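You operate a simulated robot arm through the tools that you are given. There is no shell and no other tool. Be economical: measure what you need, move in short steps, check, and stop when the job is done.

Carry out the task below with a simulated two-armed robot. There is one attempt and no reset: what you move stays moved.

TASK
Pick up the coupling from the top of the steel table with one hand, pass it to the other hand and put it on the ledge of the blue-top blower. Set down upright: coupling.

Only the result counts: the job must be done as asked and must still hold three seconds after the hand-in. Knocking over, shifting, dropping, spilling or breaking anything else fails it.

THE ROBOT
Two 7-joint arms with two-finger parallel grippers on one trunk, on a base that drives. Base frame: it is fixed to the floor where the robot stands at the start and does not move with it; the origin is under the middle of the robot, x ahead of it, y to its left, z up; the surface under the hand at the start is at about z = 880. Readings come in mm, rad, newtons and seconds.
The left shoulder is at the start at [50, 165, 1105], the right one opposite. With the tool pointing down near the work surface each hand reaches from about 240 to 700 mm from the robot's upright axis, wherever it stands, measured 20 degrees to its own side. Places, roughly: ledge of the blue-top blower (15x23 cm) [-2760, -880, 520]. Payload 3.91 kg a hand.
Tool frame (each hand has its own): the origin (TCP) lies between the finger pads and is the grasp point; the fingertips stand 30 mm ahead of it; z points along the fingers, y is the line along which they close. Largest opening 110 mm; finger width 20, thickness 10; the body of the gripper, 48 by 112 mm, starts 55 mm behind the TCP.
Orientation is that of the tool frame in the base frame, as a unit quaternion [x, y, z, w]. With the fingers straight down and closing along the base's y, the tool's x points along the base's -x, its y along +y and its z along -z.

THE INTERFACE
- The arms move only by the tool step_arm. It takes "left_increments", "right_increments" or both (then of equal length, played together; a hand with none holds still); each is a list of rows, each a list of 7 numbers: the turn, a rotation vector about the tool's x, y, z in rad, then the shift along the tool's x, y, z in mm, then the opening, from 0 (shut) to 1 (fully open). In form: [[wx, wy, wz, tx, ty, tz, grip], ...]. A call has 1 to 12 rows; each row is the pose to reach, as a shift and turn from the pose commanded when the call began, along the tool's axes at that moment. Each row takes 0.2 s and may step no farther than 50 mm and 0.15 rad from the row before; otherwise, or with a gripper value out of range, the whole call is refused. Where a pose cannot be reached the arm comes as near as it can. A force on the tool above 40 N (or 10 N above the force at the start of the call, whichever is more), or a blocked arm, ends the call early, and 0.2 s more pass. Each finger travels about 45 mm/s and halts on what it meets, pressing with about 40 N; the grip force reading is that of the motor and also rises with nothing between the fingers. The clock runs only during rows and for 0.2 s after the last one: add rows that repeat a pose to give the fingers time. It gives the time, the measured TCP pose, the force on the tool (base axes), the opening and the grip force at its end, in the units of the frame above (readings bear some noise), with the torque about the TCP (base axes, N m) and any sound that the robot's microphone picked up.
- Cameras (640 x 400 px; columns grow to the right, rows downward): "scene" is now at [112.8, 34.6, 1291.9]; the picture's right is [0.47, -0.88, 0.00], its down [-0.38, -0.21, -0.90] and it looks along [0.79, 0.43, -0.44] (base axes); focal length 269 px, centre (320, 200). "left" rides on the left gripper at [73, -17, -103] in its tool frame; the picture's right is [0.23, 0.97, 0.00], its down [-0.76, 0.18, -0.62] and it looks along [-0.61, 0.14, 0.78] (tool axes); focal length 222 px, centre (320, 200). "right" rides on the right gripper at [72, 17, -104] in its tool frame; the picture's right is [-0.23, 0.97, 0.00], its down [-0.76, -0.18, -0.62] and it looks along [-0.61, -0.14, 0.78] (tool axes); focal length 222 px, centre (320, 200). There is no depth. A picture from a camera that has moved, and an enlarged one, comes with that camera's place and axes in the base frame and with its lens. The place of the scene camera against the robot may be out by one fixed shift of up to 12 mm in any direction.
- get_image(camera): a new picture of that camera. No time passes.
- lift_body(by): slides the trunk up (or, below 0, down) by that many mm; the arms and the scene camera ride with it, the base frame stays. It gives what a move gives, with no picture.
- roll_base(legs): drives the robot by 1 to 6 legs, each [ahead, left, turn to the left] in mm, mm and rad, along the robot's own axes; the way and the turn of a leg run together, so that a leg with both is an arc; at most 1500 mm and 3.142 rad a leg. The arms and the cameras ride along, it lands a little off, and it stops where it bumps. It gives what a move gives.
- head_to(pan, tilt): turns the head with the scene camera to pan (to the left, within 1.396 rad either way) and tilt (down, from -0.506 to 1.204), counted from straight ahead of the robot. It gives what a move gives.
- close_up(camera, box): a new picture of the part [left, top, right, bottom] of that camera's present view, enlarged. No time passes.
- job_done(): hands the job in; it is judged then, once.

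Work in short steps. Places have to be worked out from the pictures, the camera data and where the tool is seen: move nearer, look again, correct. Check each grasp and each placing, and mend what went wrong. You have 120 turns and 108 pictures in all, those below and enlarged ones among them. Open the grippers and draw the arms clear of the work before you hand the job in, unless the task says otherwise; then end with one line.

The tools are called after ">>>" as name(argument=value, ...) on one line, values as JSON. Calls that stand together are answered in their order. step_arm: Moves the arms, as the interface text tells. Its arguments: {"type":"object","properties":{"left_increments":{"type":"array","items":{"type":"array","items":{"type":"number"}}},"right_increments":{"type":"array","items":{"type":"array","items":{"type":"number"}}}},"required":[]} The other tools are called the same way: lift_body (by) slides the trunk up or down; roll_base (legs) drives the base; head_to (pan, tilt) turns the head that bears the scene camera; get_image (camera) takes a picture; close_up (camera, box) takes an enlarged picture of a part of a camera's view; job_done () hands the job in.

At the start:

```text
clock: 0.0
left_position: [392.4, 398.6, 1187.4]
left_ee_rot: [-0.001, 1.0, 0.0, 0.0]
left_ft_force: [-0.1, 0.0, -0.1]
left_moment: [0.05, 0.01, 0.03]
left_opening: 110.0
left_grasp_force: 0.0
right_position: [415.7, 6.4, 1128.7]
right_ee_rot: [0.0, 1.0, 0.0, 0.0]
right_ft_force: [-0.5, 0.4, 0.1]
right_moment: [0.02, -0.04, 0.0]
right_opening: 109.9
right_grasp_force: 0.1
trunk travel left (down, up): [-325.0, 178.0]
robot x, y, heading: [0.2, 0.9, -0.002]
head pan, tilt: [0.494, 0.452]
```

scene: 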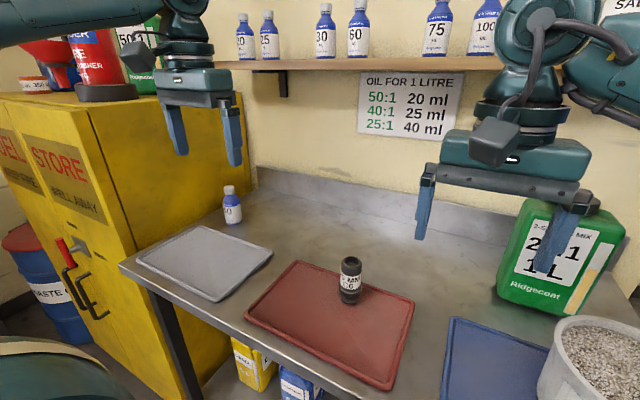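
right: 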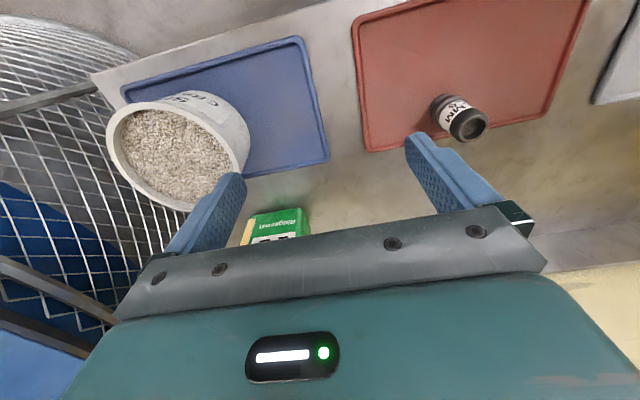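
left: 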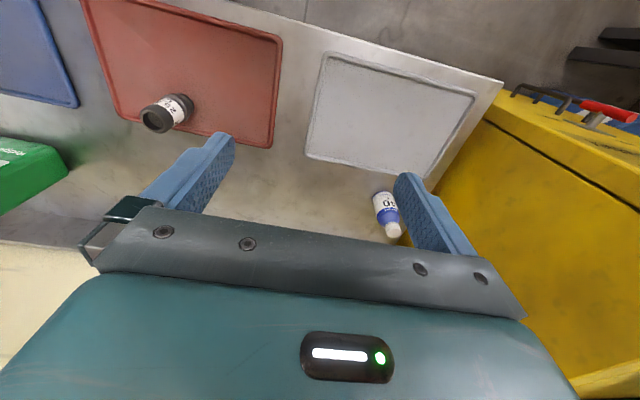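

The dark cylinder on the red tray looks like the coupling, at about [490, 172, 885] and some 85 mm tall. I'll take enlarged views to confirm its shape and size.

>>> close_up(camera="scene", box=[290, 240, 410, 315])

>>> close_up(camera="left", box=[110, 70, 238, 150])

```text
5.33 times, centred on (350, 278) of scene
camera zoom: at [112.8, 34.6, 1291.9], right [0.47, -0.88, 0.0], down [-0.38, -0.21, -0.9], along [0.79, 0.43, -0.44], focal length 1434 px, centre (160, -213)
```

zoom: 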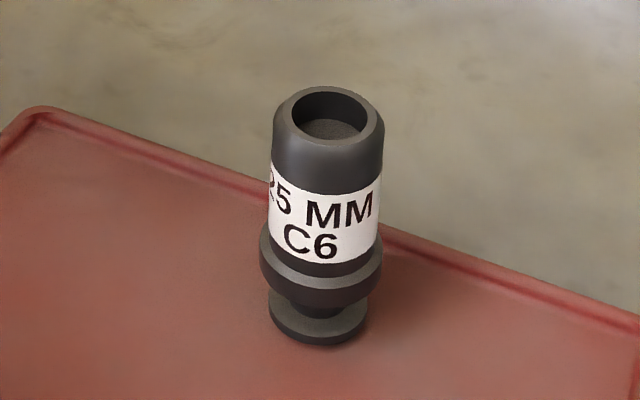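

```text
5.00 times, centred on (174, 110) of left
camera zoom: at [318.2, 382.8, 1290.1], right [-0.23, 0.97, 0.0], down [0.76, 0.18, 0.62], along [0.61, 0.14, -0.78], focal length 1111 px, centre (1050, 650)
```

zoom: 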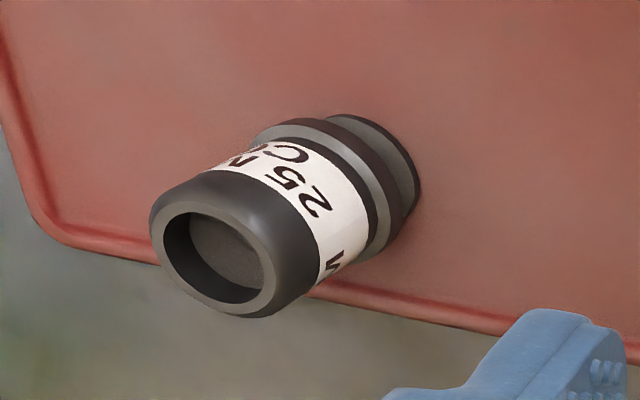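

The coupling stands at about [482, 175] with its top near z = 972. It has a smooth cylinder on top and a flange low down. I'll move the left hand above it and the right hand out of the way.

>>> step_arm(left_increments=[[0, 0, 0, -15, -38, 20, 1], [0, 0, 0, -30, -76, 40, 1], [0, 0, 0, -45, -114, 60, 1], [0, 0, 0, -60, -150, 80, 1], [0, 0, 0, -75, -187, 100, 1], [0, 0, 0, -90, -224, 120, 1], [0, 0, 0, -90, -224, 120, 1]], right_increments=[[0, 0, 0, 0, -30, 0, 1], [0, 0, 0, 0, -60, 0, 1], [0, 0, 0, 0, -90, 0, 1], [0, 0, 0, 0, -120, 0, 1], [0, 0, 0, 0, -150, 0, 1], [0, 0, 0, 0, -180, 0, 1], [0, 0, 0, 0, -180, 0, 1]])

>>> get_image(camera="left")

>>> get_image(camera="scene")

```text
clock: 1.6
left_position: [483.5, 178.6, 1069.6]
left_ee_rot: [-0.001, 1.0, 0.0, 0.0]
left_ft_force: [-0.7, -0.4, 0.1]
left_moment: [0.01, 0.01, 0.0]
left_opening: 109.8
left_grasp_force: 0.0
right_position: [414.3, -172.1, 1130.7]
right_ee_rot: [0.0, 1.0, 0.0, 0.0]
right_ft_force: [-0.5, 0.4, 0.0]
right_moment: [-0.02, -0.01, 0.04]
right_opening: 109.8
right_grasp_force: 0.1
trunk travel left (down, up): [-325.0, 178.0]
robot x, y, heading: [-0.7, 2.7, -0.003]
head pan, tilt: [0.494, 0.452]
```

```text
102 pictures are left
camera left: at [409.2, 160.3, 1172.7], right [-0.23, 0.97, 0.0], down [0.76, 0.18, 0.62], along [0.61, 0.14, -0.78], focal length 222 px, centre (320, 200)
```

left: 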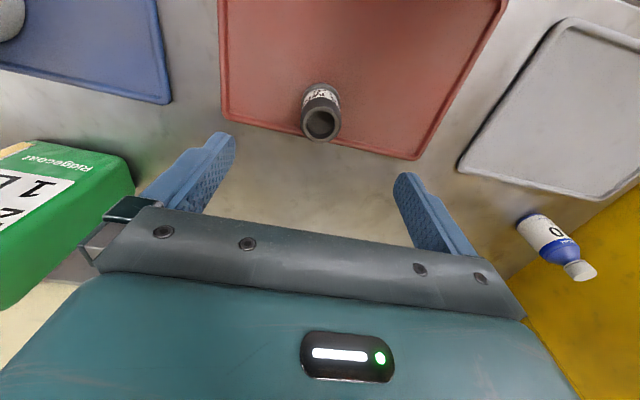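

```text
101 pictures are left
camera scene: at [112.5, 34.9, 1292.0], right [0.47, -0.88, 0.0], down [-0.38, -0.21, -0.9], along [0.79, 0.43, -0.44], focal length 269 px, centre (320, 200)
```

scene: 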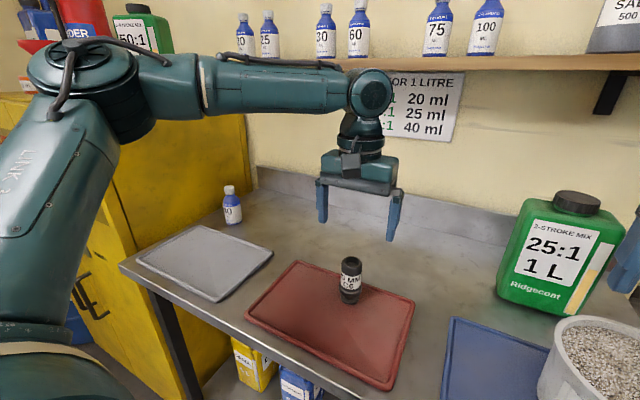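

From the wrist view the coupling is at about [478, 176.5], and the fingers straddle it with wide clearance. I'll descend so the pads take only its top 30 mm, then close.

>>> step_arm(left_increments=[[0, 0, 0, 5, -2, 35, 1], [0, 0, 0, 5, -2, 70, 1], [0, 0, 0, 5, -2, 97, 1], [0, 0, 0, 5, -2, 97, 1]])

>>> get_image(camera="scene")

>>> close_up(camera="left", box=[200, 60, 440, 210])

```text
clock: 2.6
left_position: [478.2, 172.9, 970.1]
left_ee_rot: [0.0, 1.0, 0.0, 0.0]
left_ft_force: [-1.2, 0.1, 0.1]
left_moment: [0.05, 0.01, 0.0]
left_opening: 109.9
left_grasp_force: 0.1
right_position: [413.1, -173.1, 1130.0]
right_ee_rot: [0.0, 1.0, -0.001, 0.001]
right_ft_force: [0.1, -0.6, 0.2]
right_moment: [0.02, -0.01, -0.03]
right_opening: 109.9
right_grasp_force: 0.0
trunk travel left (down, up): [-325.0, 178.0]
robot x, y, heading: [-1.9, -0.3, -0.001]
head pan, tilt: [0.494, 0.452]
```

```text
100 pictures are left
camera scene: at [112.7, 34.6, 1291.9], right [0.47, -0.88, 0.0], down [-0.38, -0.21, -0.9], along [0.79, 0.43, -0.44], focal length 269 px, centre (320, 200)
```

scene: 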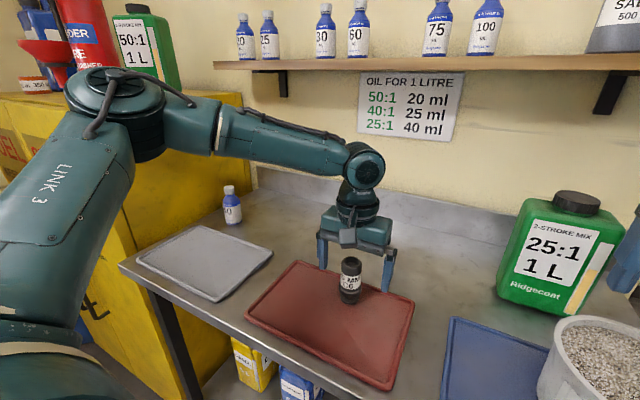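

```text
2.67 times, centred on (320, 135) of left
camera zoom: at [403.7, 156.2, 1072.5], right [-0.23, 0.97, 0.0], down [0.76, 0.18, 0.62], along [0.61, 0.14, -0.78], focal length 592 px, centre (320, 373)
```

zoom: 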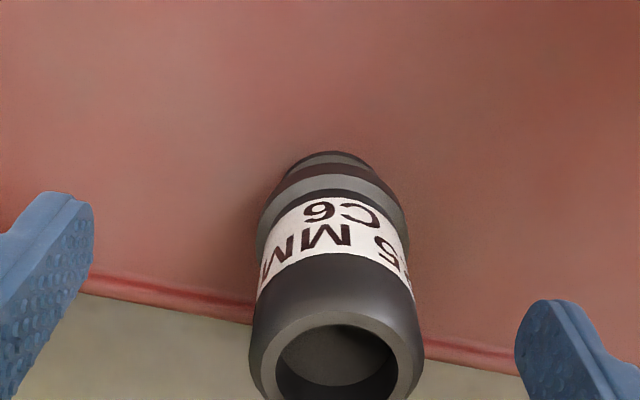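

The coupling's axis is at about [477, 176.6], so I'll shift 3.5 mm in y and close. I'm allowing about 1.4 s for the fingers.

>>> step_arm(left_increments=[[0, 0, 0, 1, 3.5, 0, 1], [0, 0, 0, 1, 3.5, 0, 0], [0, 0, 0, 1, 3.5, 0, 0], [0, 0, 0, 1, 3.5, 0, 0], [0, 0, 0, 1, 3.5, 0, 0], [0, 0, 0, 1, 3.5, 0, 0], [0, 0, 0, 1, 3.5, 0, 0], [0, 0, 0, 1, 3.5, 0, 0]])

>>> get_image(camera="left")

```text
clock: 4.4
left_position: [476.7, 177.0, 969.5]
left_ee_rot: [-0.001, 1.0, 0.0, 0.0]
left_ft_force: [1.0, 0.8, 1.0]
left_moment: [0.09, 0.0, -0.01]
left_opening: 36.4
left_grasp_force: 39.9
right_position: [413.7, -171.9, 1132.0]
right_ee_rot: [0.0, 1.0, 0.0, 0.001]
right_ft_force: [-0.8, 0.2, 0.1]
right_moment: [0.02, 0.01, 0.01]
right_opening: 110.0
right_grasp_force: 0.0
trunk travel left (down, up): [-325.0, 178.0]
robot x, y, heading: [3.0, -2.0, 0.002]
head pan, tilt: [0.494, 0.452]
```

```text
98 pictures are left
camera left: at [402.6, 160.4, 1072.1], right [-0.23, 0.97, 0.0], down [0.76, 0.18, 0.62], along [0.61, 0.14, -0.78], focal length 222 px, centre (320, 200)
```

left: 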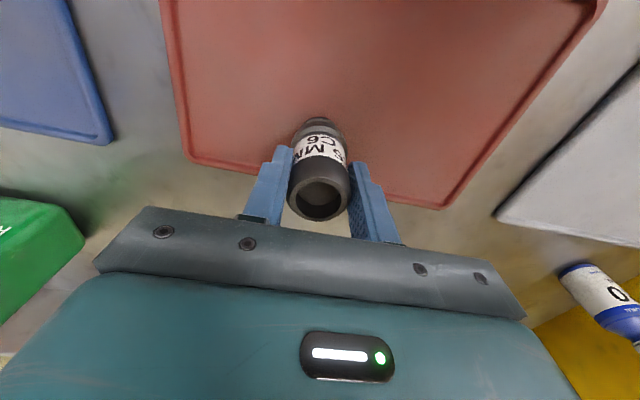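

The left hand has it, with an opening of 36.4 mm and about 40 N. I'll lift it straight up 150 mm.

>>> step_arm(left_increments=[[0, 0, 0, 0, 0, -15, 0], [0, 0, 0, 0, 0, -45, 0], [0, 0, 0, 0, 0, -80, 0], [0, 0, 0, 0, 0, -115, 0], [0, 0, 0, 0, 0, -150, 0], [0, 0, 0, 0, 0, -150, 0]])

>>> get_image(camera="scene")

```text
clock: 5.8
left_position: [477.6, 178.5, 1120.2]
left_ee_rot: [-0.001, 1.0, 0.0, 0.0]
left_ft_force: [-0.1, 0.7, -0.8]
left_moment: [-0.01, 0.02, 0.01]
left_opening: 36.5
left_grasp_force: 40.0
right_position: [413.9, -172.4, 1131.2]
right_ee_rot: [0.0, 1.0, -0.001, 0.001]
right_ft_force: [-0.3, 0.5, 0.4]
right_moment: [0.0, 0.01, 0.03]
right_opening: 109.7
right_grasp_force: 0.0
trunk travel left (down, up): [-325.0, 178.0]
robot x, y, heading: [2.2, -2.0, 0.0]
head pan, tilt: [0.494, 0.452]
```

```text
97 pictures are left
camera scene: at [112.9, 34.6, 1291.9], right [0.47, -0.88, 0.0], down [-0.39, -0.21, -0.9], along [0.79, 0.43, -0.44], focal length 269 px, centre (320, 200)
```

scene: 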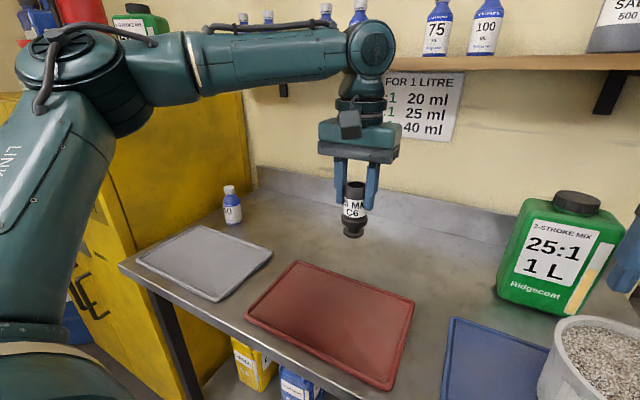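

The coupling is up and still upright. Before driving I'll look to both sides for obstacles.

>>> head_to(pan=-1.39, tilt=0.35)

>>> get_image(camera="scene")

>>> head_to(pan=1.39, tilt=0.45)

>>> get_image(camera="scene")

```text
clock: 7.7
left_position: [477.1, 177.8, 1120.1]
left_ee_rot: [-0.002, 1.0, 0.0, 0.0]
left_ft_force: [-0.2, 0.5, -1.6]
left_moment: [0.01, 0.02, -0.01]
left_opening: 36.3
left_grasp_force: 39.9
right_position: [414.3, -172.7, 1131.7]
right_ee_rot: [0.0, 1.0, 0.0, 0.0]
right_ft_force: [0.6, 0.2, 0.4]
right_moment: [0.05, -0.02, -0.02]
right_opening: 110.0
right_grasp_force: 0.1
trunk travel left (down, up): [-325.0, 178.0]
robot x, y, heading: [-1.2, -2.1, 0.001]
head pan, tilt: [-1.389, 0.351]
```

```text
96 pictures are left
camera scene: at [48.8, -100.5, 1301.3], right [-0.98, -0.18, 0.0], down [-0.06, 0.34, -0.94], along [0.17, -0.92, -0.34], focal length 269 px, centre (320, 200)
```

scene: 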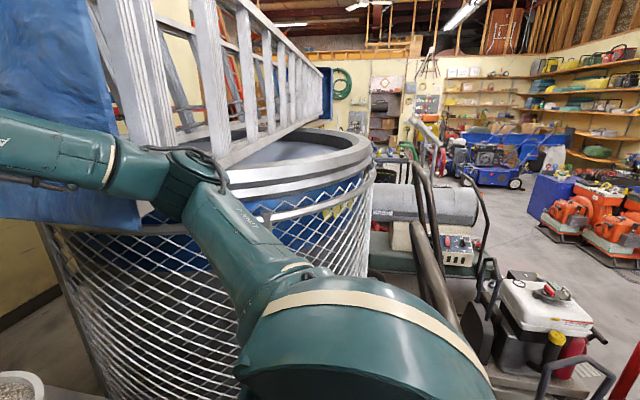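

```text
clock: 10.1
left_position: [477.4, 178.3, 1119.5]
left_ee_rot: [0.0, 1.0, 0.0, 0.0]
left_ft_force: [0.3, 0.0, -1.1]
left_moment: [0.0, 0.0, -0.03]
left_opening: 36.6
left_grasp_force: 40.4
right_position: [412.7, -173.2, 1130.2]
right_ee_rot: [0.0, 1.0, 0.0, 0.001]
right_ft_force: [0.5, -0.1, 0.4]
right_moment: [0.01, 0.0, -0.02]
right_opening: 109.9
right_grasp_force: 0.2
trunk travel left (down, up): [-325.0, 178.0]
robot x, y, heading: [1.0, 0.6, 0.002]
head pan, tilt: [1.389, 0.45]
```

```text
95 pictures are left
camera scene: at [48.6, 81.4, 1292.1], right [0.98, -0.18, 0.0], down [-0.08, -0.43, -0.9], along [0.16, 0.89, -0.44], focal length 269 px, centre (320, 200)
```

scene: 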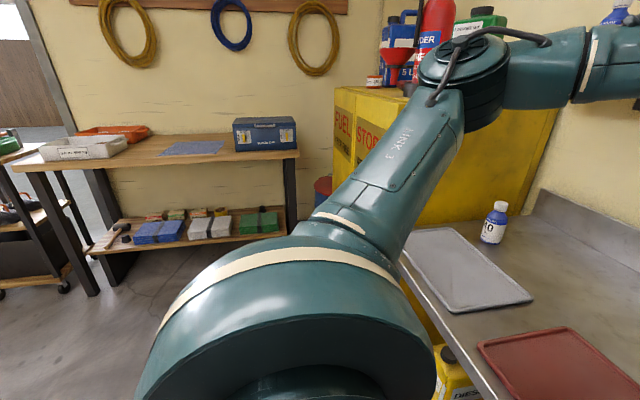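

The left side is open and there's a caged drum close on the right. I'll back away 300 mm, turn left 0.7 rad and look behind with the head still panned left.

>>> roll_base(legs=[[-300, 0, 0], [0, 0, 0.7]])

>>> get_image(camera="scene")

```text
clock: 14.0
left_position: [-50.9, 444.5, 1118.7]
left_ee_rot: [-0.344, 0.939, 0.0, 0.0]
left_ft_force: [0.4, -0.4, -0.6]
left_moment: [-0.02, 0.02, -0.02]
left_opening: 36.6
left_grasp_force: 40.3
right_position: [128.0, 136.1, 1129.9]
right_ee_rot: [-0.344, 0.939, -0.001, 0.0]
right_ft_force: [-0.9, 0.6, 1.2]
right_moment: [0.02, 0.0, 0.01]
right_opening: 109.8
right_grasp_force: 0.1
trunk travel left (down, up): [-325.0, 178.0]
robot x, y, heading: [-296.9, 1.8, 0.709]
head pan, tilt: [1.389, 0.45]
```

```text
94 pictures are left
camera scene: at [-320.5, 90.6, 1292.1], right [0.87, 0.5, 0.0], down [0.22, -0.38, -0.9], along [-0.45, 0.78, -0.44], focal length 269 px, centre (320, 200)
```

scene: 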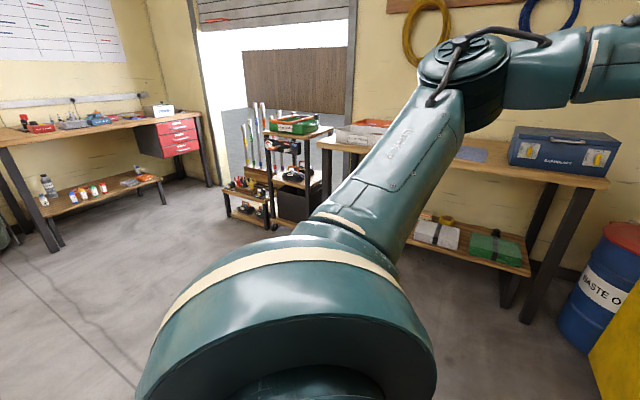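

The floor behind and to the left is open. I'll turn further left towards the blower and look ahead.

>>> roll_base(legs=[[0, 0, 1.6]])

>>> head_to(pan=0.9, tilt=0.35)

>>> get_image(camera="scene")

```text
clock: 18.3
left_position: [-749.6, 238.6, 1119.2]
left_ee_rot: [0.913, -0.409, 0.0, 0.0]
left_ft_force: [-0.1, -0.1, -1.9]
left_moment: [0.01, 0.03, -0.03]
left_opening: 36.4
left_grasp_force: 39.8
right_position: [-447.4, 425.8, 1129.9]
right_ee_rot: [0.913, -0.408, 0.0, -0.001]
right_ft_force: [0.6, 0.3, 0.3]
right_moment: [-0.01, -0.04, 0.0]
right_opening: 109.8
right_grasp_force: 0.1
trunk travel left (down, up): [-325.0, 178.0]
robot x, y, heading: [-304.6, -0.4, 2.301]
head pan, tilt: [1.389, 0.45]
```

```text
clock: 19.2
left_position: [-750.3, 236.9, 1118.8]
left_ee_rot: [0.913, -0.408, 0.0, 0.0]
left_ft_force: [0.3, 0.2, -0.5]
left_moment: [0.01, -0.01, 0.01]
left_opening: 36.3
left_grasp_force: 40.0
right_position: [-446.5, 424.1, 1131.8]
right_ee_rot: [0.913, -0.408, 0.0, 0.0]
right_ft_force: [-0.3, -0.5, 0.8]
right_moment: [0.02, 0.0, -0.01]
right_opening: 109.9
right_grasp_force: 0.0
trunk travel left (down, up): [-325.0, 178.0]
robot x, y, heading: [-297.4, -0.5, 2.3]
head pan, tilt: [0.901, 0.351]
```

```text
93 pictures are left
camera scene: at [-409.7, 8.0, 1301.3], right [-0.06, 1.0, 0.0], down [0.34, 0.02, -0.94], along [-0.94, -0.06, -0.34], focal length 269 px, centre (320, 200)
```

scene: 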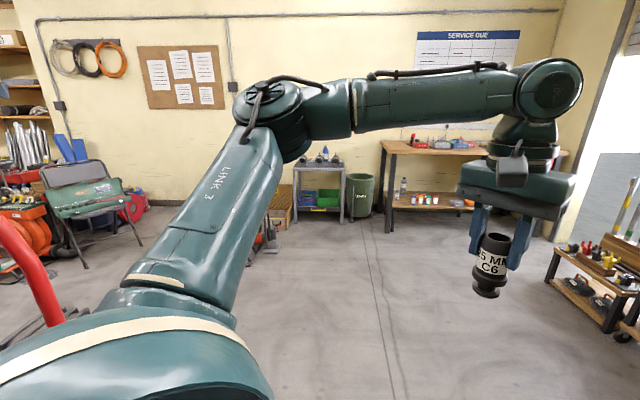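

The ledge lies behind the left arm in this view. I'll turn left to face −x and look again.

>>> roll_base(legs=[[0, 0, 0.84]])

>>> head_to(pan=0.1, tilt=0.35)

>>> get_image(camera="scene")

```text
clock: 21.8
left_position: [-779.6, -168.6, 1119.7]
left_ee_rot: [1.0, -0.008, 0.0, 0.0]
left_ft_force: [-0.1, -1.0, -0.9]
left_moment: [0.02, 0.01, 0.01]
left_opening: 36.4
left_grasp_force: 40.0
right_position: [-711.0, 180.9, 1131.4]
right_ee_rot: [1.0, -0.009, 0.001, 0.0]
right_ft_force: [-0.2, -0.5, -1.1]
right_moment: [0.01, 0.03, -0.03]
right_opening: 110.3
right_grasp_force: 0.1
trunk travel left (down, up): [-325.0, 178.0]
robot x, y, heading: [-301.6, 2.4, 3.122]
head pan, tilt: [0.901, 0.351]
```

```text
clock: 22.9
left_position: [-779.4, -168.8, 1118.7]
left_ee_rot: [1.0, -0.008, 0.0, 0.0]
left_ft_force: [-0.1, 0.8, -1.8]
left_moment: [0.02, 0.01, -0.01]
left_opening: 36.5
left_grasp_force: 40.2
right_position: [-710.5, 181.2, 1131.4]
right_ee_rot: [1.0, -0.009, 0.001, 0.0]
right_ft_force: [-0.1, -0.1, 0.5]
right_moment: [-0.02, 0.0, -0.02]
right_opening: 109.8
right_grasp_force: 0.1
trunk travel left (down, up): [-325.0, 178.0]
robot x, y, heading: [-298.6, 2.4, 3.126]
head pan, tilt: [0.099, 0.351]
```

```text
92 pictures are left
camera scene: at [-419.3, -15.6, 1301.3], right [-0.08, 1.0, 0.0], down [0.34, 0.03, -0.94], along [-0.94, -0.08, -0.34], focal length 269 px, centre (320, 200)
```

scene: 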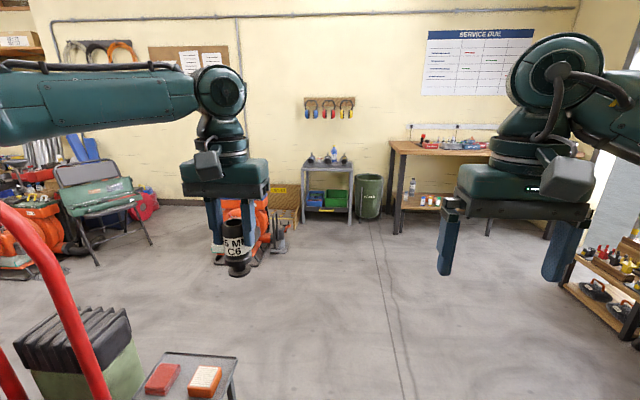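

The blower with the ledge is hidden behind the left gripper. I'll drive forward, keeping to the right of the hand truck and the small table, and look again.

>>> roll_base(legs=[[250, -300, 0], [900, 0, 0]])

>>> head_to(pan=0.75, tilt=0.45)

>>> get_image(camera="scene")

```text
clock: 30.6
left_position: [-1941.4, 163.7, 1119.7]
left_ee_rot: [1.0, -0.011, 0.0, 0.0]
left_ft_force: [-0.4, 0.5, -0.2]
left_moment: [0.0, 0.02, -0.02]
left_opening: 36.1
left_grasp_force: 40.1
right_position: [-1870.9, 513.5, 1131.0]
right_ee_rot: [1.0, -0.013, 0.0, 0.0]
right_ft_force: [0.6, 0.8, 0.5]
right_moment: [-0.02, 0.02, 0.0]
right_opening: 110.0
right_grasp_force: 0.1
trunk travel left (down, up): [-325.0, 178.0]
robot x, y, heading: [-1457.1, 326.2, 3.114]
head pan, tilt: [0.099, 0.351]
```

```text
clock: 31.7
left_position: [-1940.2, 163.6, 1118.2]
left_ee_rot: [1.0, -0.012, 0.001, 0.0]
left_ft_force: [-0.5, 0.3, -0.7]
left_moment: [0.05, 0.01, 0.01]
left_opening: 36.1
left_grasp_force: 39.6
right_position: [-1869.5, 512.7, 1130.6]
right_ee_rot: [1.0, -0.012, 0.001, 0.0]
right_ft_force: [-1.1, -0.6, -0.1]
right_moment: [0.01, 0.01, 0.03]
right_opening: 110.0
right_grasp_force: 0.2
trunk travel left (down, up): [-325.0, 178.0]
robot x, y, heading: [-1459.9, 333.3, 3.116]
head pan, tilt: [0.75, 0.45]
```

```text
91 pictures are left
camera scene: at [-1555.7, 261.1, 1292.1], right [-0.66, 0.75, 0.0], down [0.33, 0.29, -0.9], along [-0.67, -0.6, -0.44], focal length 269 px, centre (320, 200)
```

scene: 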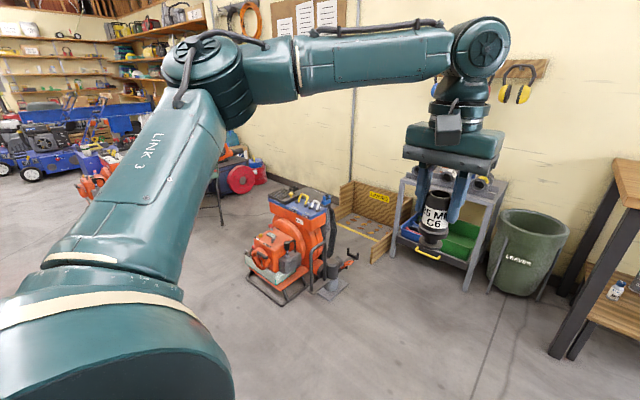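

The blue-top blower is in view near (300, 235). I'll enlarge it.

>>> close_up(camera="scene", box=[235, 170, 375, 310])

```text
2.86 times, centred on (305, 240) of scene
camera zoom: at [-1555.7, 261.1, 1292.1], right [-0.66, 0.75, 0.0], down [0.33, 0.29, -0.9], along [-0.67, -0.6, -0.44], focal length 768 px, centre (363, 86)
```

zoom: 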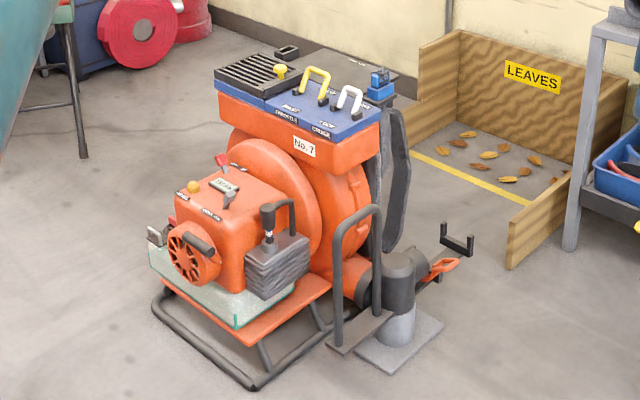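

The ledge seems to be the flat grey panel behind the levers on top, centred near [-2760, -880]. The engine blocks the front (east) side, so the north side looks better. I'll turn to face −y, strafe west and look from nearer.

>>> roll_base(legs=[[0, 0, 1.58], [0, -1250, 0], [250, 0, 0]])

>>> head_to(pan=0.0, tilt=0.65)

>>> get_image(camera="scene")

```text
clock: 47.0
left_position: [-2573.8, -123.3, 1119.1]
left_ee_rot: [0.711, 0.703, 0.0, 0.001]
left_ft_force: [0.1, -0.1, -0.7]
left_moment: [0.02, 0.01, 0.01]
left_opening: 36.0
left_grasp_force: 40.2
right_position: [-2923.4, -57.7, 1131.6]
right_ee_rot: [0.711, 0.703, 0.0, 0.0]
right_ft_force: [-0.3, 0.1, 0.7]
right_moment: [0.0, 0.02, 0.01]
right_opening: 110.0
right_grasp_force: 0.2
trunk travel left (down, up): [-325.0, 178.0]
robot x, y, heading: [-2747.8, 353.8, -1.586]
head pan, tilt: [0.75, 0.45]
stopped in leg 2: the robot was blocked; the commanded pose is now the measured one
```

```text
clock: 48.1
left_position: [-2575.0, -123.4, 1119.3]
left_ee_rot: [0.711, 0.704, 0.0, -0.001]
left_ft_force: [0.0, -0.8, -1.3]
left_moment: [0.03, 0.0, 0.02]
left_opening: 35.9
left_grasp_force: 39.8
right_position: [-2924.5, -57.1, 1129.9]
right_ee_rot: [0.711, 0.703, -0.001, 0.0]
right_ft_force: [-0.4, 0.0, -0.1]
right_moment: [0.02, -0.04, -0.02]
right_opening: 110.2
right_grasp_force: 0.0
trunk travel left (down, up): [-325.0, 178.0]
robot x, y, heading: [-2748.0, 357.2, -1.587]
head pan, tilt: [0.0, 0.649]
```

```text
89 pictures are left
camera scene: at [-2745.5, 229.8, 1274.3], right [-1.0, 0.01, 0.0], down [0.01, 0.6, -0.8], along [-0.01, -0.8, -0.6], focal length 269 px, centre (320, 200)
```

scene: 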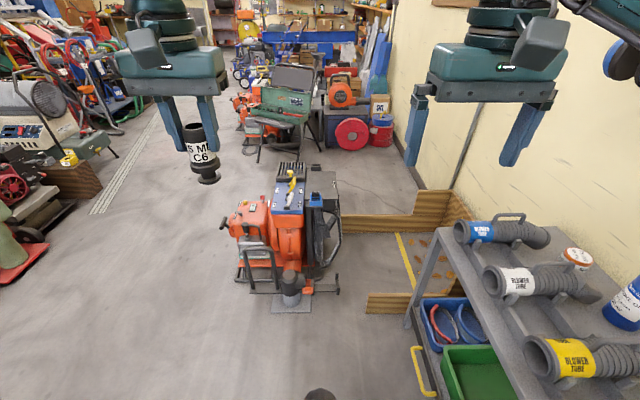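

The base stopped early on its strafe, at x = −2748. I'll look right and down to see what it met.

>>> head_to(pan=-1.2, tilt=0.7)

>>> get_image(camera="scene")

>>> head_to(pan=0, tilt=1.15)

>>> get_image(camera="scene")

```text
clock: 49.5
left_position: [-2574.9, -123.6, 1119.5]
left_ee_rot: [0.711, 0.703, 0.0, 0.0]
left_ft_force: [-1.2, 0.0, -0.8]
left_moment: [0.0, 0.01, 0.0]
left_opening: 36.2
left_grasp_force: 39.4
right_position: [-2925.4, -56.8, 1130.6]
right_ee_rot: [0.712, 0.702, 0.0, 0.0]
right_ft_force: [-0.1, 0.7, 0.1]
right_moment: [0.03, 0.02, 0.0]
right_opening: 109.9
right_grasp_force: 0.0
trunk travel left (down, up): [-325.0, 178.0]
robot x, y, heading: [-2751.0, 358.1, -1.584]
head pan, tilt: [-1.201, 0.7]
```

```text
88 pictures are left
camera scene: at [-2824.1, 286.8, 1269.9], right [-0.35, 0.94, 0.0], down [0.6, 0.23, -0.76], along [-0.72, -0.27, -0.64], focal length 269 px, centre (320, 200)
```

scene: 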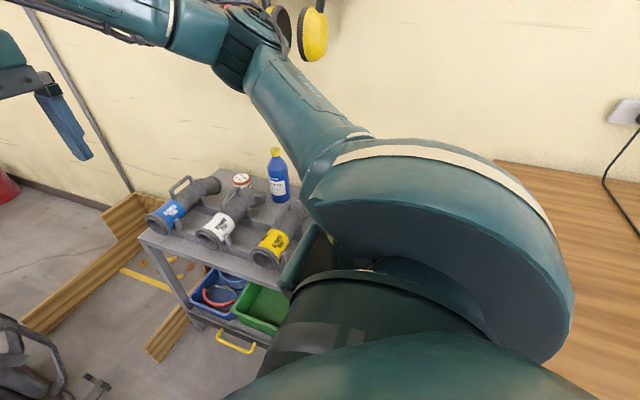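

```text
clock: 50.9
left_position: [-2573.7, -123.7, 1118.8]
left_ee_rot: [0.711, 0.703, 0.0, 0.0]
left_ft_force: [0.6, 0.3, -0.3]
left_moment: [-0.01, 0.01, -0.02]
left_opening: 36.2
left_grasp_force: 40.2
right_position: [-2925.0, -57.3, 1130.5]
right_ee_rot: [0.711, 0.703, 0.0, 0.0]
right_ft_force: [0.9, 0.2, 0.2]
right_moment: [-0.01, 0.02, -0.02]
right_opening: 109.9
right_grasp_force: 0.0
trunk travel left (down, up): [-325.0, 178.0]
robot x, y, heading: [-2745.7, 353.4, -1.58]
head pan, tilt: [0.0, 1.15]
```

```text
87 pictures are left
camera scene: at [-2745.3, 257.0, 1236.9], right [-1.0, 0.01, 0.0], down [0.01, 0.91, -0.41], along [-0.01, -0.41, -0.91], focal length 269 px, centre (320, 200)
```

scene: 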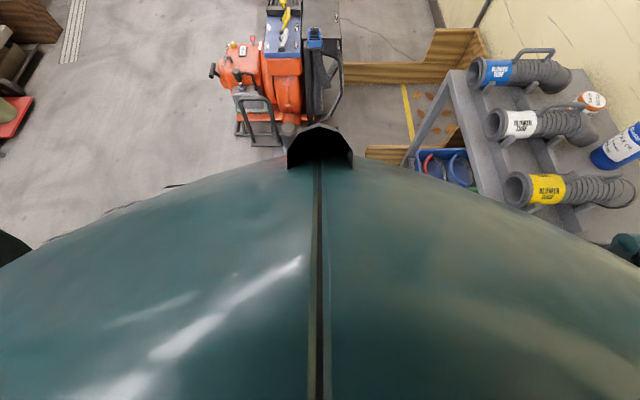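

Something off to the right, probably the bench or bin, stopped the base with light contact, and nothing looks knocked over. I'll move left 120 mm and zoom in on the blower's ledge.

>>> roll_base(legs=[[0, 120, 0]])

>>> head_to(pan=0, tilt=0.65)

>>> close_up(camera="scene", box=[240, 140, 400, 300])

>>> head_to(pan=-0.6, tilt=1.0)

>>> get_image(camera="scene")

```text
clock: 52.6
left_position: [-2451.4, -123.8, 1119.5]
left_ee_rot: [0.711, 0.704, 0.0, -0.001]
left_ft_force: [0.0, -0.7, -0.9]
left_moment: [0.02, 0.01, -0.02]
left_opening: 36.0
left_grasp_force: 40.5
right_position: [-2801.0, -59.6, 1131.7]
right_ee_rot: [0.711, 0.704, 0.0, 0.0]
right_ft_force: [0.2, -0.3, 0.3]
right_moment: [-0.02, 0.03, -0.01]
right_opening: 110.0
right_grasp_force: 0.0
trunk travel left (down, up): [-325.0, 178.0]
robot x, y, heading: [-2626.2, 352.0, -1.58]
head pan, tilt: [0.0, 1.15]
```

```text
clock: 53.6
left_position: [-2452.0, -123.9, 1119.6]
left_ee_rot: [0.71, 0.704, 0.0, 0.0]
left_ft_force: [-0.1, 0.5, -1.4]
left_moment: [0.0, -0.02, 0.02]
left_opening: 36.0
left_grasp_force: 40.3
right_position: [-2801.5, -58.3, 1131.3]
right_ee_rot: [0.711, 0.703, 0.0, 0.0]
right_ft_force: [0.5, 0.0, -0.7]
right_moment: [0.01, -0.01, 0.0]
right_opening: 109.8
right_grasp_force: 0.1
trunk travel left (down, up): [-325.0, 178.0]
robot x, y, heading: [-2626.2, 354.6, -1.577]
head pan, tilt: [0.0, 0.649]
```

```text
2.50 times, centred on (320, 220) of scene
camera zoom: at [-2623.0, 228.4, 1274.2], right [-1.0, 0.01, 0.0], down [0.01, 0.61, -0.8], along [-0.01, -0.8, -0.61], focal length 672 px, centre (320, 150)
```

zoom: 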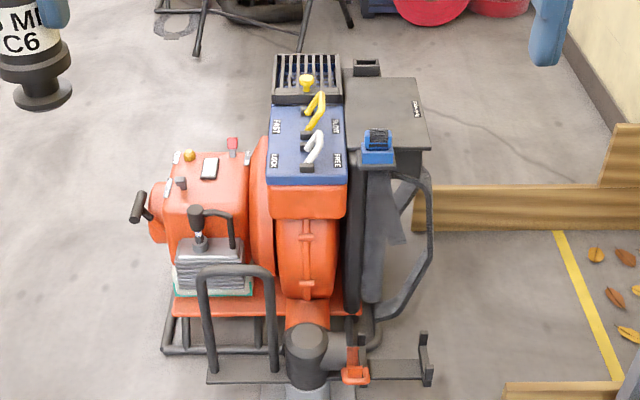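

```text
clock: 54.6
left_position: [-2452.4, -125.1, 1119.8]
left_ee_rot: [0.71, 0.704, 0.0, 0.0]
left_ft_force: [-0.3, -0.8, -0.4]
left_moment: [-0.02, -0.03, 0.0]
left_opening: 36.3
left_grasp_force: 39.9
right_position: [-2801.1, -56.8, 1131.2]
right_ee_rot: [0.711, 0.703, 0.0, 0.0]
right_ft_force: [0.4, -0.5, 0.1]
right_moment: [-0.01, -0.03, 0.04]
right_opening: 110.3
right_grasp_force: 0.1
trunk travel left (down, up): [-325.0, 178.0]
robot x, y, heading: [-2622.8, 355.7, -1.578]
head pan, tilt: [-0.6, 1.0]
```

```text
85 pictures are left
camera scene: at [-2662.0, 258.1, 1246.6], right [-0.82, 0.57, 0.0], down [0.48, 0.69, -0.54], along [-0.31, -0.44, -0.84], focal length 269 px, centre (320, 200)
```

scene: 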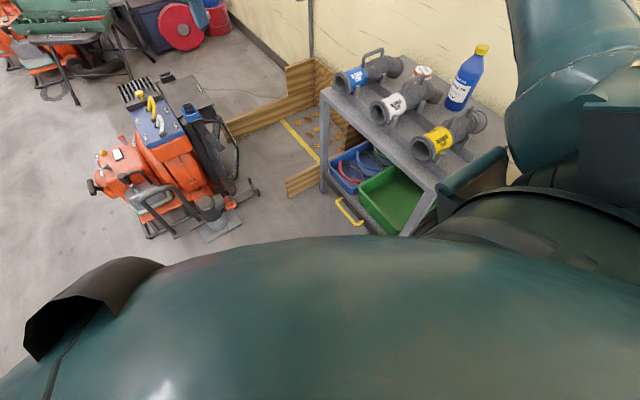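

The ledge spans about x −2840 to −2690 and y −1010 to −765, with a blue device on its near edge. I'll aim at about (−2775, −900). I also want to see what the base bumped, so I'll look down to the right.

>>> head_to(pan=-1.39, tilt=0.9)

>>> get_image(camera="scene")

>>> get_image(camera="right")

```text
clock: 55.7
left_position: [-2451.2, -124.8, 1118.3]
left_ee_rot: [0.711, 0.704, 0.0, 0.0]
left_ft_force: [0.6, -0.4, -0.6]
left_moment: [0.02, 0.01, 0.0]
left_opening: 36.1
left_grasp_force: 40.0
right_position: [-2801.1, -58.9, 1131.5]
right_ee_rot: [0.711, 0.704, 0.0, 0.0]
right_ft_force: [1.1, 0.9, -0.6]
right_moment: [0.03, 0.01, 0.03]
right_opening: 109.8
right_grasp_force: 0.1
trunk travel left (down, up): [-325.0, 178.0]
robot x, y, heading: [-2629.0, 353.8, -1.584]
head pan, tilt: [-1.389, 0.901]
```

```text
84 pictures are left
camera scene: at [-2696.4, 302.4, 1253.8], right [-0.17, 0.99, 0.0], down [0.77, 0.13, -0.62], along [-0.61, -0.11, -0.78], focal length 269 px, centre (320, 200)
```

scene: 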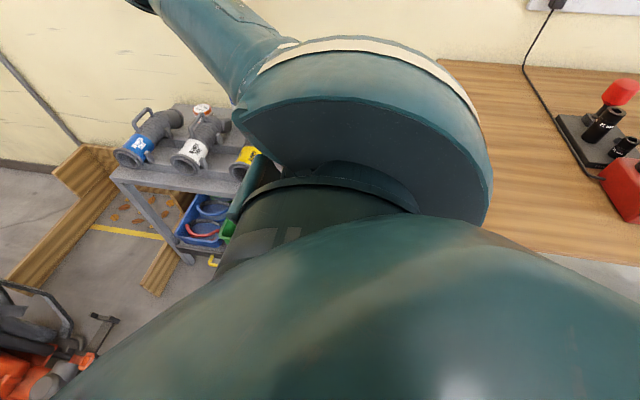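

```text
83 pictures are left
camera right: at [-2784.7, 14.3, 1234.0], right [0.97, -0.24, 0.0], down [-0.19, -0.76, 0.62], along [-0.15, -0.61, -0.78], focal length 222 px, centre (320, 200)
```

right: 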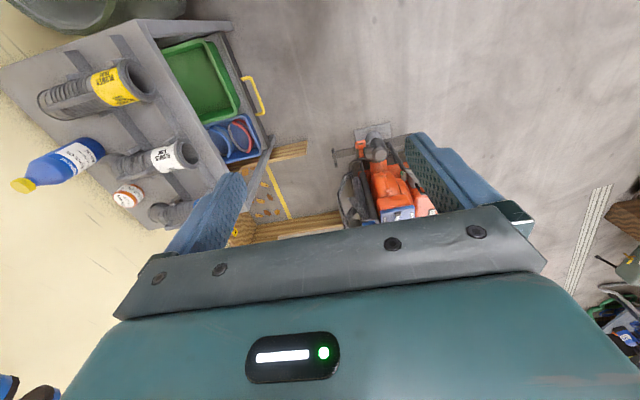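

The earlier contact was most likely the bench corner, which is heavy and shows no shift. I'll do the handover here in free space. The left hand moves to the middle, and the right hand yaws 90° so it can come in from the right, tilted and closing fore-and-aft below the left fingers.

>>> step_arm(left_increments=[[0, 0, 0, 5, -12, 0, 0], [0, 0, 0, 10, -24, 0, 0], [0, 0, 0, 15, -36, 0, 0], [0, 0, 0, 20, -48, 0, 0], [0, 0, 0, 25, -60, 0, 0], [0, 0, 0, 30, -72, 0, 0], [0, 0, 0, 35, -84, 0, 0], [0, 0, 0, 40, -96, 0, 0], [0, 0, 0, 44, -108, 0, 0], [0, 0, 0, 47, -117, 0, 0], [0, 0, 0, 47, -117, 0, 0], [0, 0, 0, 47, -117, 0, 0]], right_increments=[[0, 0, -0.143, 0, 0, 0, 1], [0, 0, -0.286, 0, 0, 0, 1], [0, 0, -0.429, 0, 0, 0, 1], [0, 0, -0.571, 0, 0, 0, 1], [0, 0, -0.714, 0, 0, 0, 1], [0, 0, -0.857, 0, 0, 0, 1], [0, 0, -1.0, 0, 0, 0, 1], [0, 0, -1.143, 0, 0, 0, 1], [0, 0, -1.285, 0, 0, 0, 1], [0, 0, -1.428, 0, 0, 0, 1], [0, 0, -1.571, 0, 0, 0, 1], [0, 0, -1.571, 0, 0, 0, 1]])

>>> head_to(pan=0, tilt=0.35)

>>> get_image(camera="scene")

```text
clock: 58.3
left_position: [-2505.0, -72.3, 1110.6]
left_ee_rot: [0.71, 0.704, 0.0, 0.001]
left_ft_force: [-0.1, -0.4, -0.8]
left_moment: [0.01, -0.01, 0.0]
left_opening: 36.0
left_grasp_force: 40.3
left hand out of reach, approached as far as the arm can: row 3, 4, 5, 6, 7, 8, 9, 10, 11, 12
right_position: [-2732.8, 51.6, 1106.3]
right_ee_rot: [0.007, 1.0, 0.0, 0.0]
right_ft_force: [0.0, -1.0, -0.1]
right_moment: [0.0, 0.0, 0.0]
right_opening: 110.1
right_grasp_force: 0.0
right hand out of reach, approached as far as the arm can: row 8, 9, 10, 11, 12
trunk travel left (down, up): [-325.0, 178.0]
robot x, y, heading: [-2627.4, 349.5, -1.58]
head pan, tilt: [-1.389, 0.901]
```

```text
clock: 59.8
left_position: [-2504.9, -72.7, 1111.1]
left_ee_rot: [0.71, 0.705, 0.0, 0.0]
left_ft_force: [0.2, 0.9, 0.0]
left_moment: [-0.01, 0.03, -0.02]
left_opening: 35.7
left_grasp_force: 39.7
right_position: [-2732.5, 51.7, 1106.6]
right_ee_rot: [0.007, 1.0, 0.0, 0.0]
right_ft_force: [0.2, -0.1, 0.5]
right_moment: [-0.01, 0.0, -0.04]
right_opening: 109.7
right_grasp_force: 0.0
trunk travel left (down, up): [-325.0, 178.0]
robot x, y, heading: [-2623.4, 355.1, -1.583]
head pan, tilt: [0.0, 0.351]
```

```text
82 pictures are left
camera scene: at [-2623.1, 222.1, 1301.3], right [-1.0, 0.01, 0.0], down [0.0, 0.34, -0.94], along [-0.01, -0.94, -0.34], focal length 269 px, centre (320, 200)
```

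scene: 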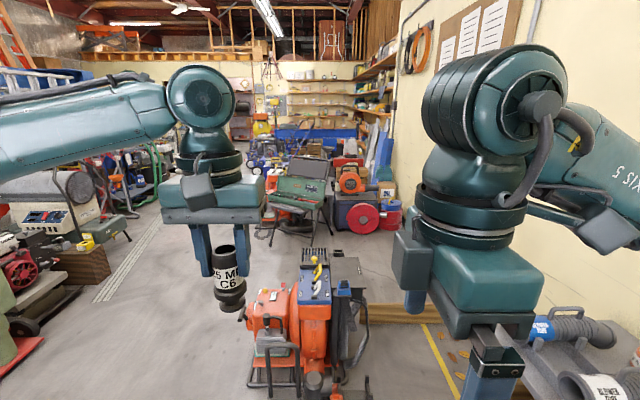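

The left hand stopped at about (427, 118) in the robot frame. The right one reached the yaw but was drawn back to about (300, −107). I'll tilt the right hand 50° and bring it forward, staying clear of the coupling.

>>> step_arm(right_increments=[[0, -0.145, 0, -18, -25, -9, 1], [0, -0.29, 0, -36, -50, -18, 1], [0, -0.436, 0, -54, -75, -27, 1], [0, -0.582, 0, -71, -100, -36, 1], [0, -0.727, 0, -89, -125, -45, 1], [0, -0.873, 0, -107, -150, -54, 1], [0, -0.873, 0, -107, -150, -54, 1]])

>>> get_image(camera="scene")

```text
clock: 61.4
left_position: [-2504.4, -73.0, 1111.4]
left_ee_rot: [0.71, 0.704, -0.001, 0.001]
left_ft_force: [0.2, 0.6, -0.9]
left_moment: [0.04, -0.01, 0.0]
left_opening: 36.2
left_grasp_force: 40.3
right_position: [-2689.5, -5.3, 1164.8]
right_ee_rot: [0.068, 0.918, 0.009, 0.391]
right_ft_force: [0.3, 0.9, 0.0]
right_moment: [-0.01, 0.01, -0.02]
right_opening: 110.0
right_grasp_force: 0.0
right hand out of reach, approached as far as the arm can: row 1, 2, 3, 4, 5, 6, 7
trunk travel left (down, up): [-325.0, 178.0]
robot x, y, heading: [-2627.0, 352.0, -1.574]
head pan, tilt: [0.0, 0.351]
```

```text
81 pictures are left
camera scene: at [-2622.8, 222.6, 1301.4], right [-1.0, 0.01, 0.0], down [0.0, 0.34, -0.94], along [-0.01, -0.94, -0.34], focal length 269 px, centre (320, 200)
```

scene: 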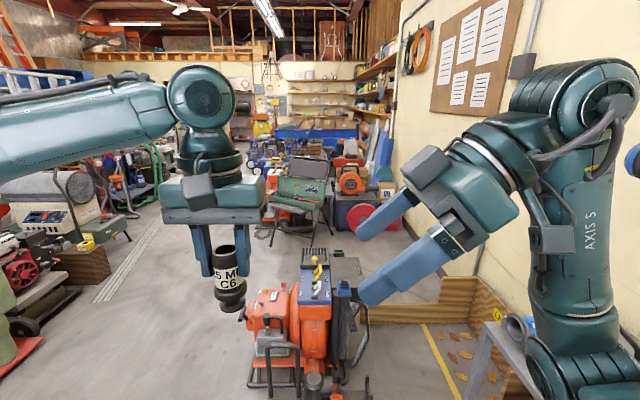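

The right hand holds nearly the wanted tilt but is held back by joint limits. A more forward-left approach should be easier, so I'll yaw the left hand to match (its closing line along that approach), and move it a little forward. The right hand goes to a pre-grasp position.

>>> step_arm(left_increments=[[0, 0, 0.13, -13, 10, 0, 0], [0, 0, 0.26, -26, 20, 0, 0], [0, 0, 0.39, -40, 30, 0, 0], [0, 0, 0.52, -53, 40, 0, 0], [0, 0, 0.52, -53, 40, 0, 0]])

>>> step_arm(right_increments=[[0, 0, 0, 0, 0, -10, 1], [0, 0, 0, 0, 0, -20, 1]])

```text
clock: 62.6
left_position: [-2464.1, -129.9, 1112.1]
left_ee_rot: [0.868, 0.497, 0.0, 0.0]
left_ft_force: [-0.3, -0.2, -0.9]
left_moment: [0.01, -0.03, 0.01]
left_opening: 35.9
left_grasp_force: 40.3
right_position: [-2691.5, -4.4, 1165.9]
right_ee_rot: [0.068, 0.918, 0.007, 0.39]
right_ft_force: [-0.1, -0.7, -0.2]
right_moment: [-0.02, 0.03, 0.0]
right_opening: 109.9
right_grasp_force: 0.1
trunk travel left (down, up): [-325.0, 178.0]
robot x, y, heading: [-2625.4, 353.7, -1.583]
head pan, tilt: [0.0, 0.351]
```

```text
clock: 63.2
left_position: [-2465.1, -127.7, 1112.4]
left_ee_rot: [0.868, 0.497, 0.0, 0.001]
left_ft_force: [-0.4, 0.9, -1.0]
left_moment: [0.04, -0.01, 0.0]
left_opening: 36.1
left_grasp_force: 39.7
right_position: [-2702.7, -3.1, 1180.4]
right_ee_rot: [0.068, 0.918, 0.009, 0.391]
right_ft_force: [-0.5, 0.8, 0.7]
right_moment: [0.0, -0.03, -0.01]
right_opening: 110.0
right_grasp_force: 0.0
trunk travel left (down, up): [-325.0, 178.0]
robot x, y, heading: [-2630.0, 354.7, -1.577]
head pan, tilt: [0.0, 0.351]
```

Commands restart from the measured pose, and the left hand is where I asked. I'll now send the right hand to a pre-grasp 120 mm back from the coupling along the tilted approach.

>>> step_arm(right_increments=[[0.07, -0.017, 0.045, -19, -12, 28, 1], [0.14, -0.034, 0.09, -38, -24, 56, 1], [0.21, -0.051, 0.135, -58, -37, 84, 1], [0.28, -0.068, 0.18, -77, -49, 112, 1], [0.35, -0.085, 0.225, -96.4, -61.6, 139.5, 1], [0.35, -0.085, 0.225, -96.4, -61.6, 139.5, 1]])

>>> get_image(camera="scene")

>>> get_image(camera="right")

```text
clock: 64.6
left_position: [-2464.2, -127.8, 1112.9]
left_ee_rot: [0.868, 0.497, 0.0, 0.0]
left_ft_force: [-0.7, -0.1, -1.3]
left_moment: [0.03, -0.01, -0.01]
left_opening: 36.1
left_grasp_force: 39.6
right_position: [-2540.0, -82.3, 1146.2]
right_ee_rot: [0.238, 0.874, -0.112, 0.408]
right_ft_force: [0.2, -0.7, 0.0]
right_moment: [0.0, 0.0, 0.0]
right_opening: 109.9
right_grasp_force: 0.1
trunk travel left (down, up): [-325.0, 178.0]
robot x, y, heading: [-2621.8, 351.0, -1.582]
head pan, tilt: [0.0, 0.351]
```

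```text
80 pictures are left
camera scene: at [-2623.2, 222.1, 1301.3], right [-1.0, 0.01, 0.0], down [0.0, 0.34, -0.94], along [-0.01, -0.94, -0.34], focal length 269 px, centre (320, 200)
```

scene: 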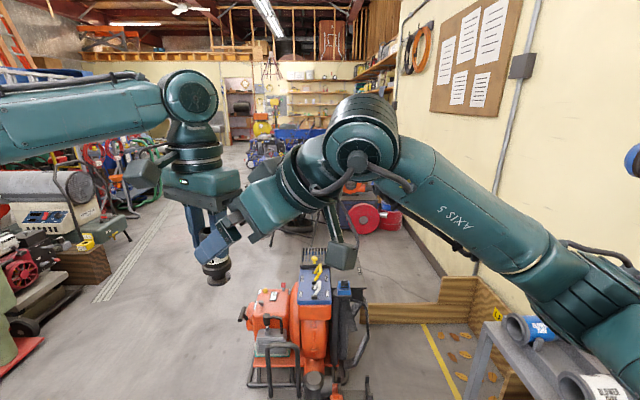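

```text
79 pictures are left
camera right: at [-2639.9, -4.1, 1157.4], right [0.62, 0.77, 0.17], down [-0.08, -0.16, 0.98], along [0.78, -0.62, -0.04], focal length 222 px, centre (320, 200)
```

right: 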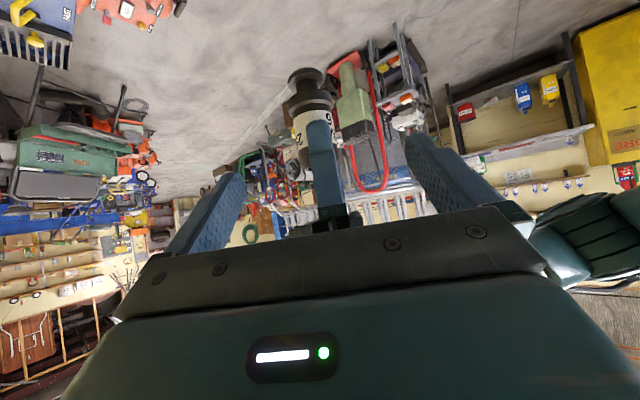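

The pre-grasp pose was reached exactly and the coupling is centred between the right fingers. I'll stop about 14 mm short of the full advance so the right palm clears the near left finger. First I'll go part way and check.

>>> step_arm(right_increments=[[0, 0, 0, 0, -0.5, 25, 1], [0, 0, 0, 0, -1, 50, 1], [0, 0, 0, 0.5, -1.5, 75, 1], [0, 0, 0, 0.5, -1.5, 75, 1]])

>>> get_image(camera="right")

>>> close_up(camera="scene", box=[140, 140, 340, 300])

```text
clock: 65.6
left_position: [-2457.9, -130.4, 1110.2]
left_ee_rot: [0.864, 0.503, 0.003, 0.002]
left_ft_force: [3.5, -1.9, -1.2]
left_moment: [0.16, 0.27, -0.05]
left_opening: 36.0
left_grasp_force: 39.9
right_position: [-2494.1, -111.0, 1103.3]
right_ee_rot: [0.236, 0.874, -0.112, 0.41]
right_ft_force: [-3.3, 2.2, -1.1]
right_moment: [-0.16, -0.25, 0.1]
right_opening: 110.1
right_grasp_force: 0.0
trunk travel left (down, up): [-325.0, 178.0]
robot x, y, heading: [-2622.7, 353.3, -1.581]
head pan, tilt: [0.0, 0.351]
stopped in row 4 (left hand): the force on the tool passed its limit at 43 N (the readings are from after the stop); the commanded pose is now the measured one
```

```text
78 pictures are left
camera right: at [-2594.2, -33.1, 1114.0], right [0.62, 0.77, 0.17], down [-0.08, -0.15, 0.98], along [0.78, -0.62, -0.03], focal length 222 px, centre (320, 200)
```

right: 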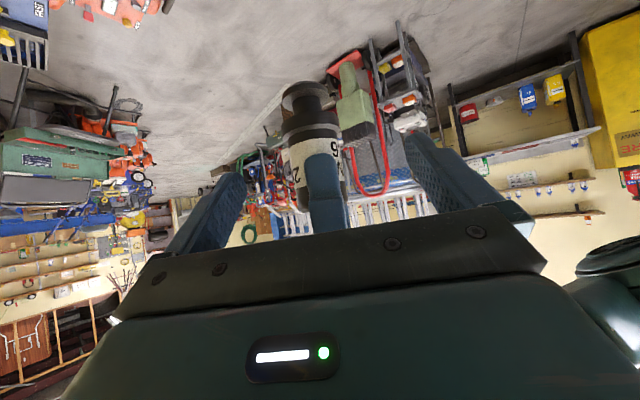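

```text
2.50 times, centred on (240, 220) of scene
camera zoom: at [-2623.3, 222.3, 1301.4], right [-1.0, 0.01, 0.0], down [0.0, 0.34, -0.94], along [-0.01, -0.94, -0.34], focal length 672 px, centre (520, 150)
```

zoom: 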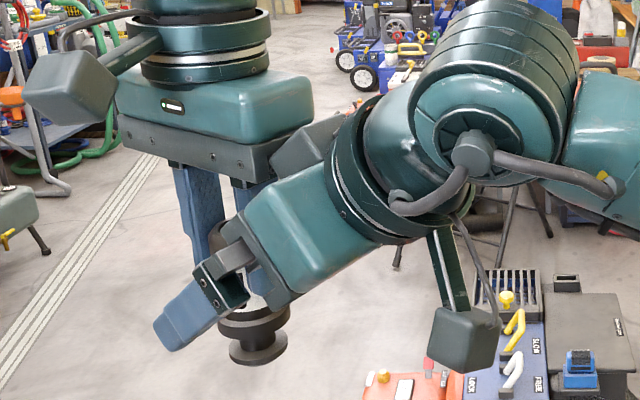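

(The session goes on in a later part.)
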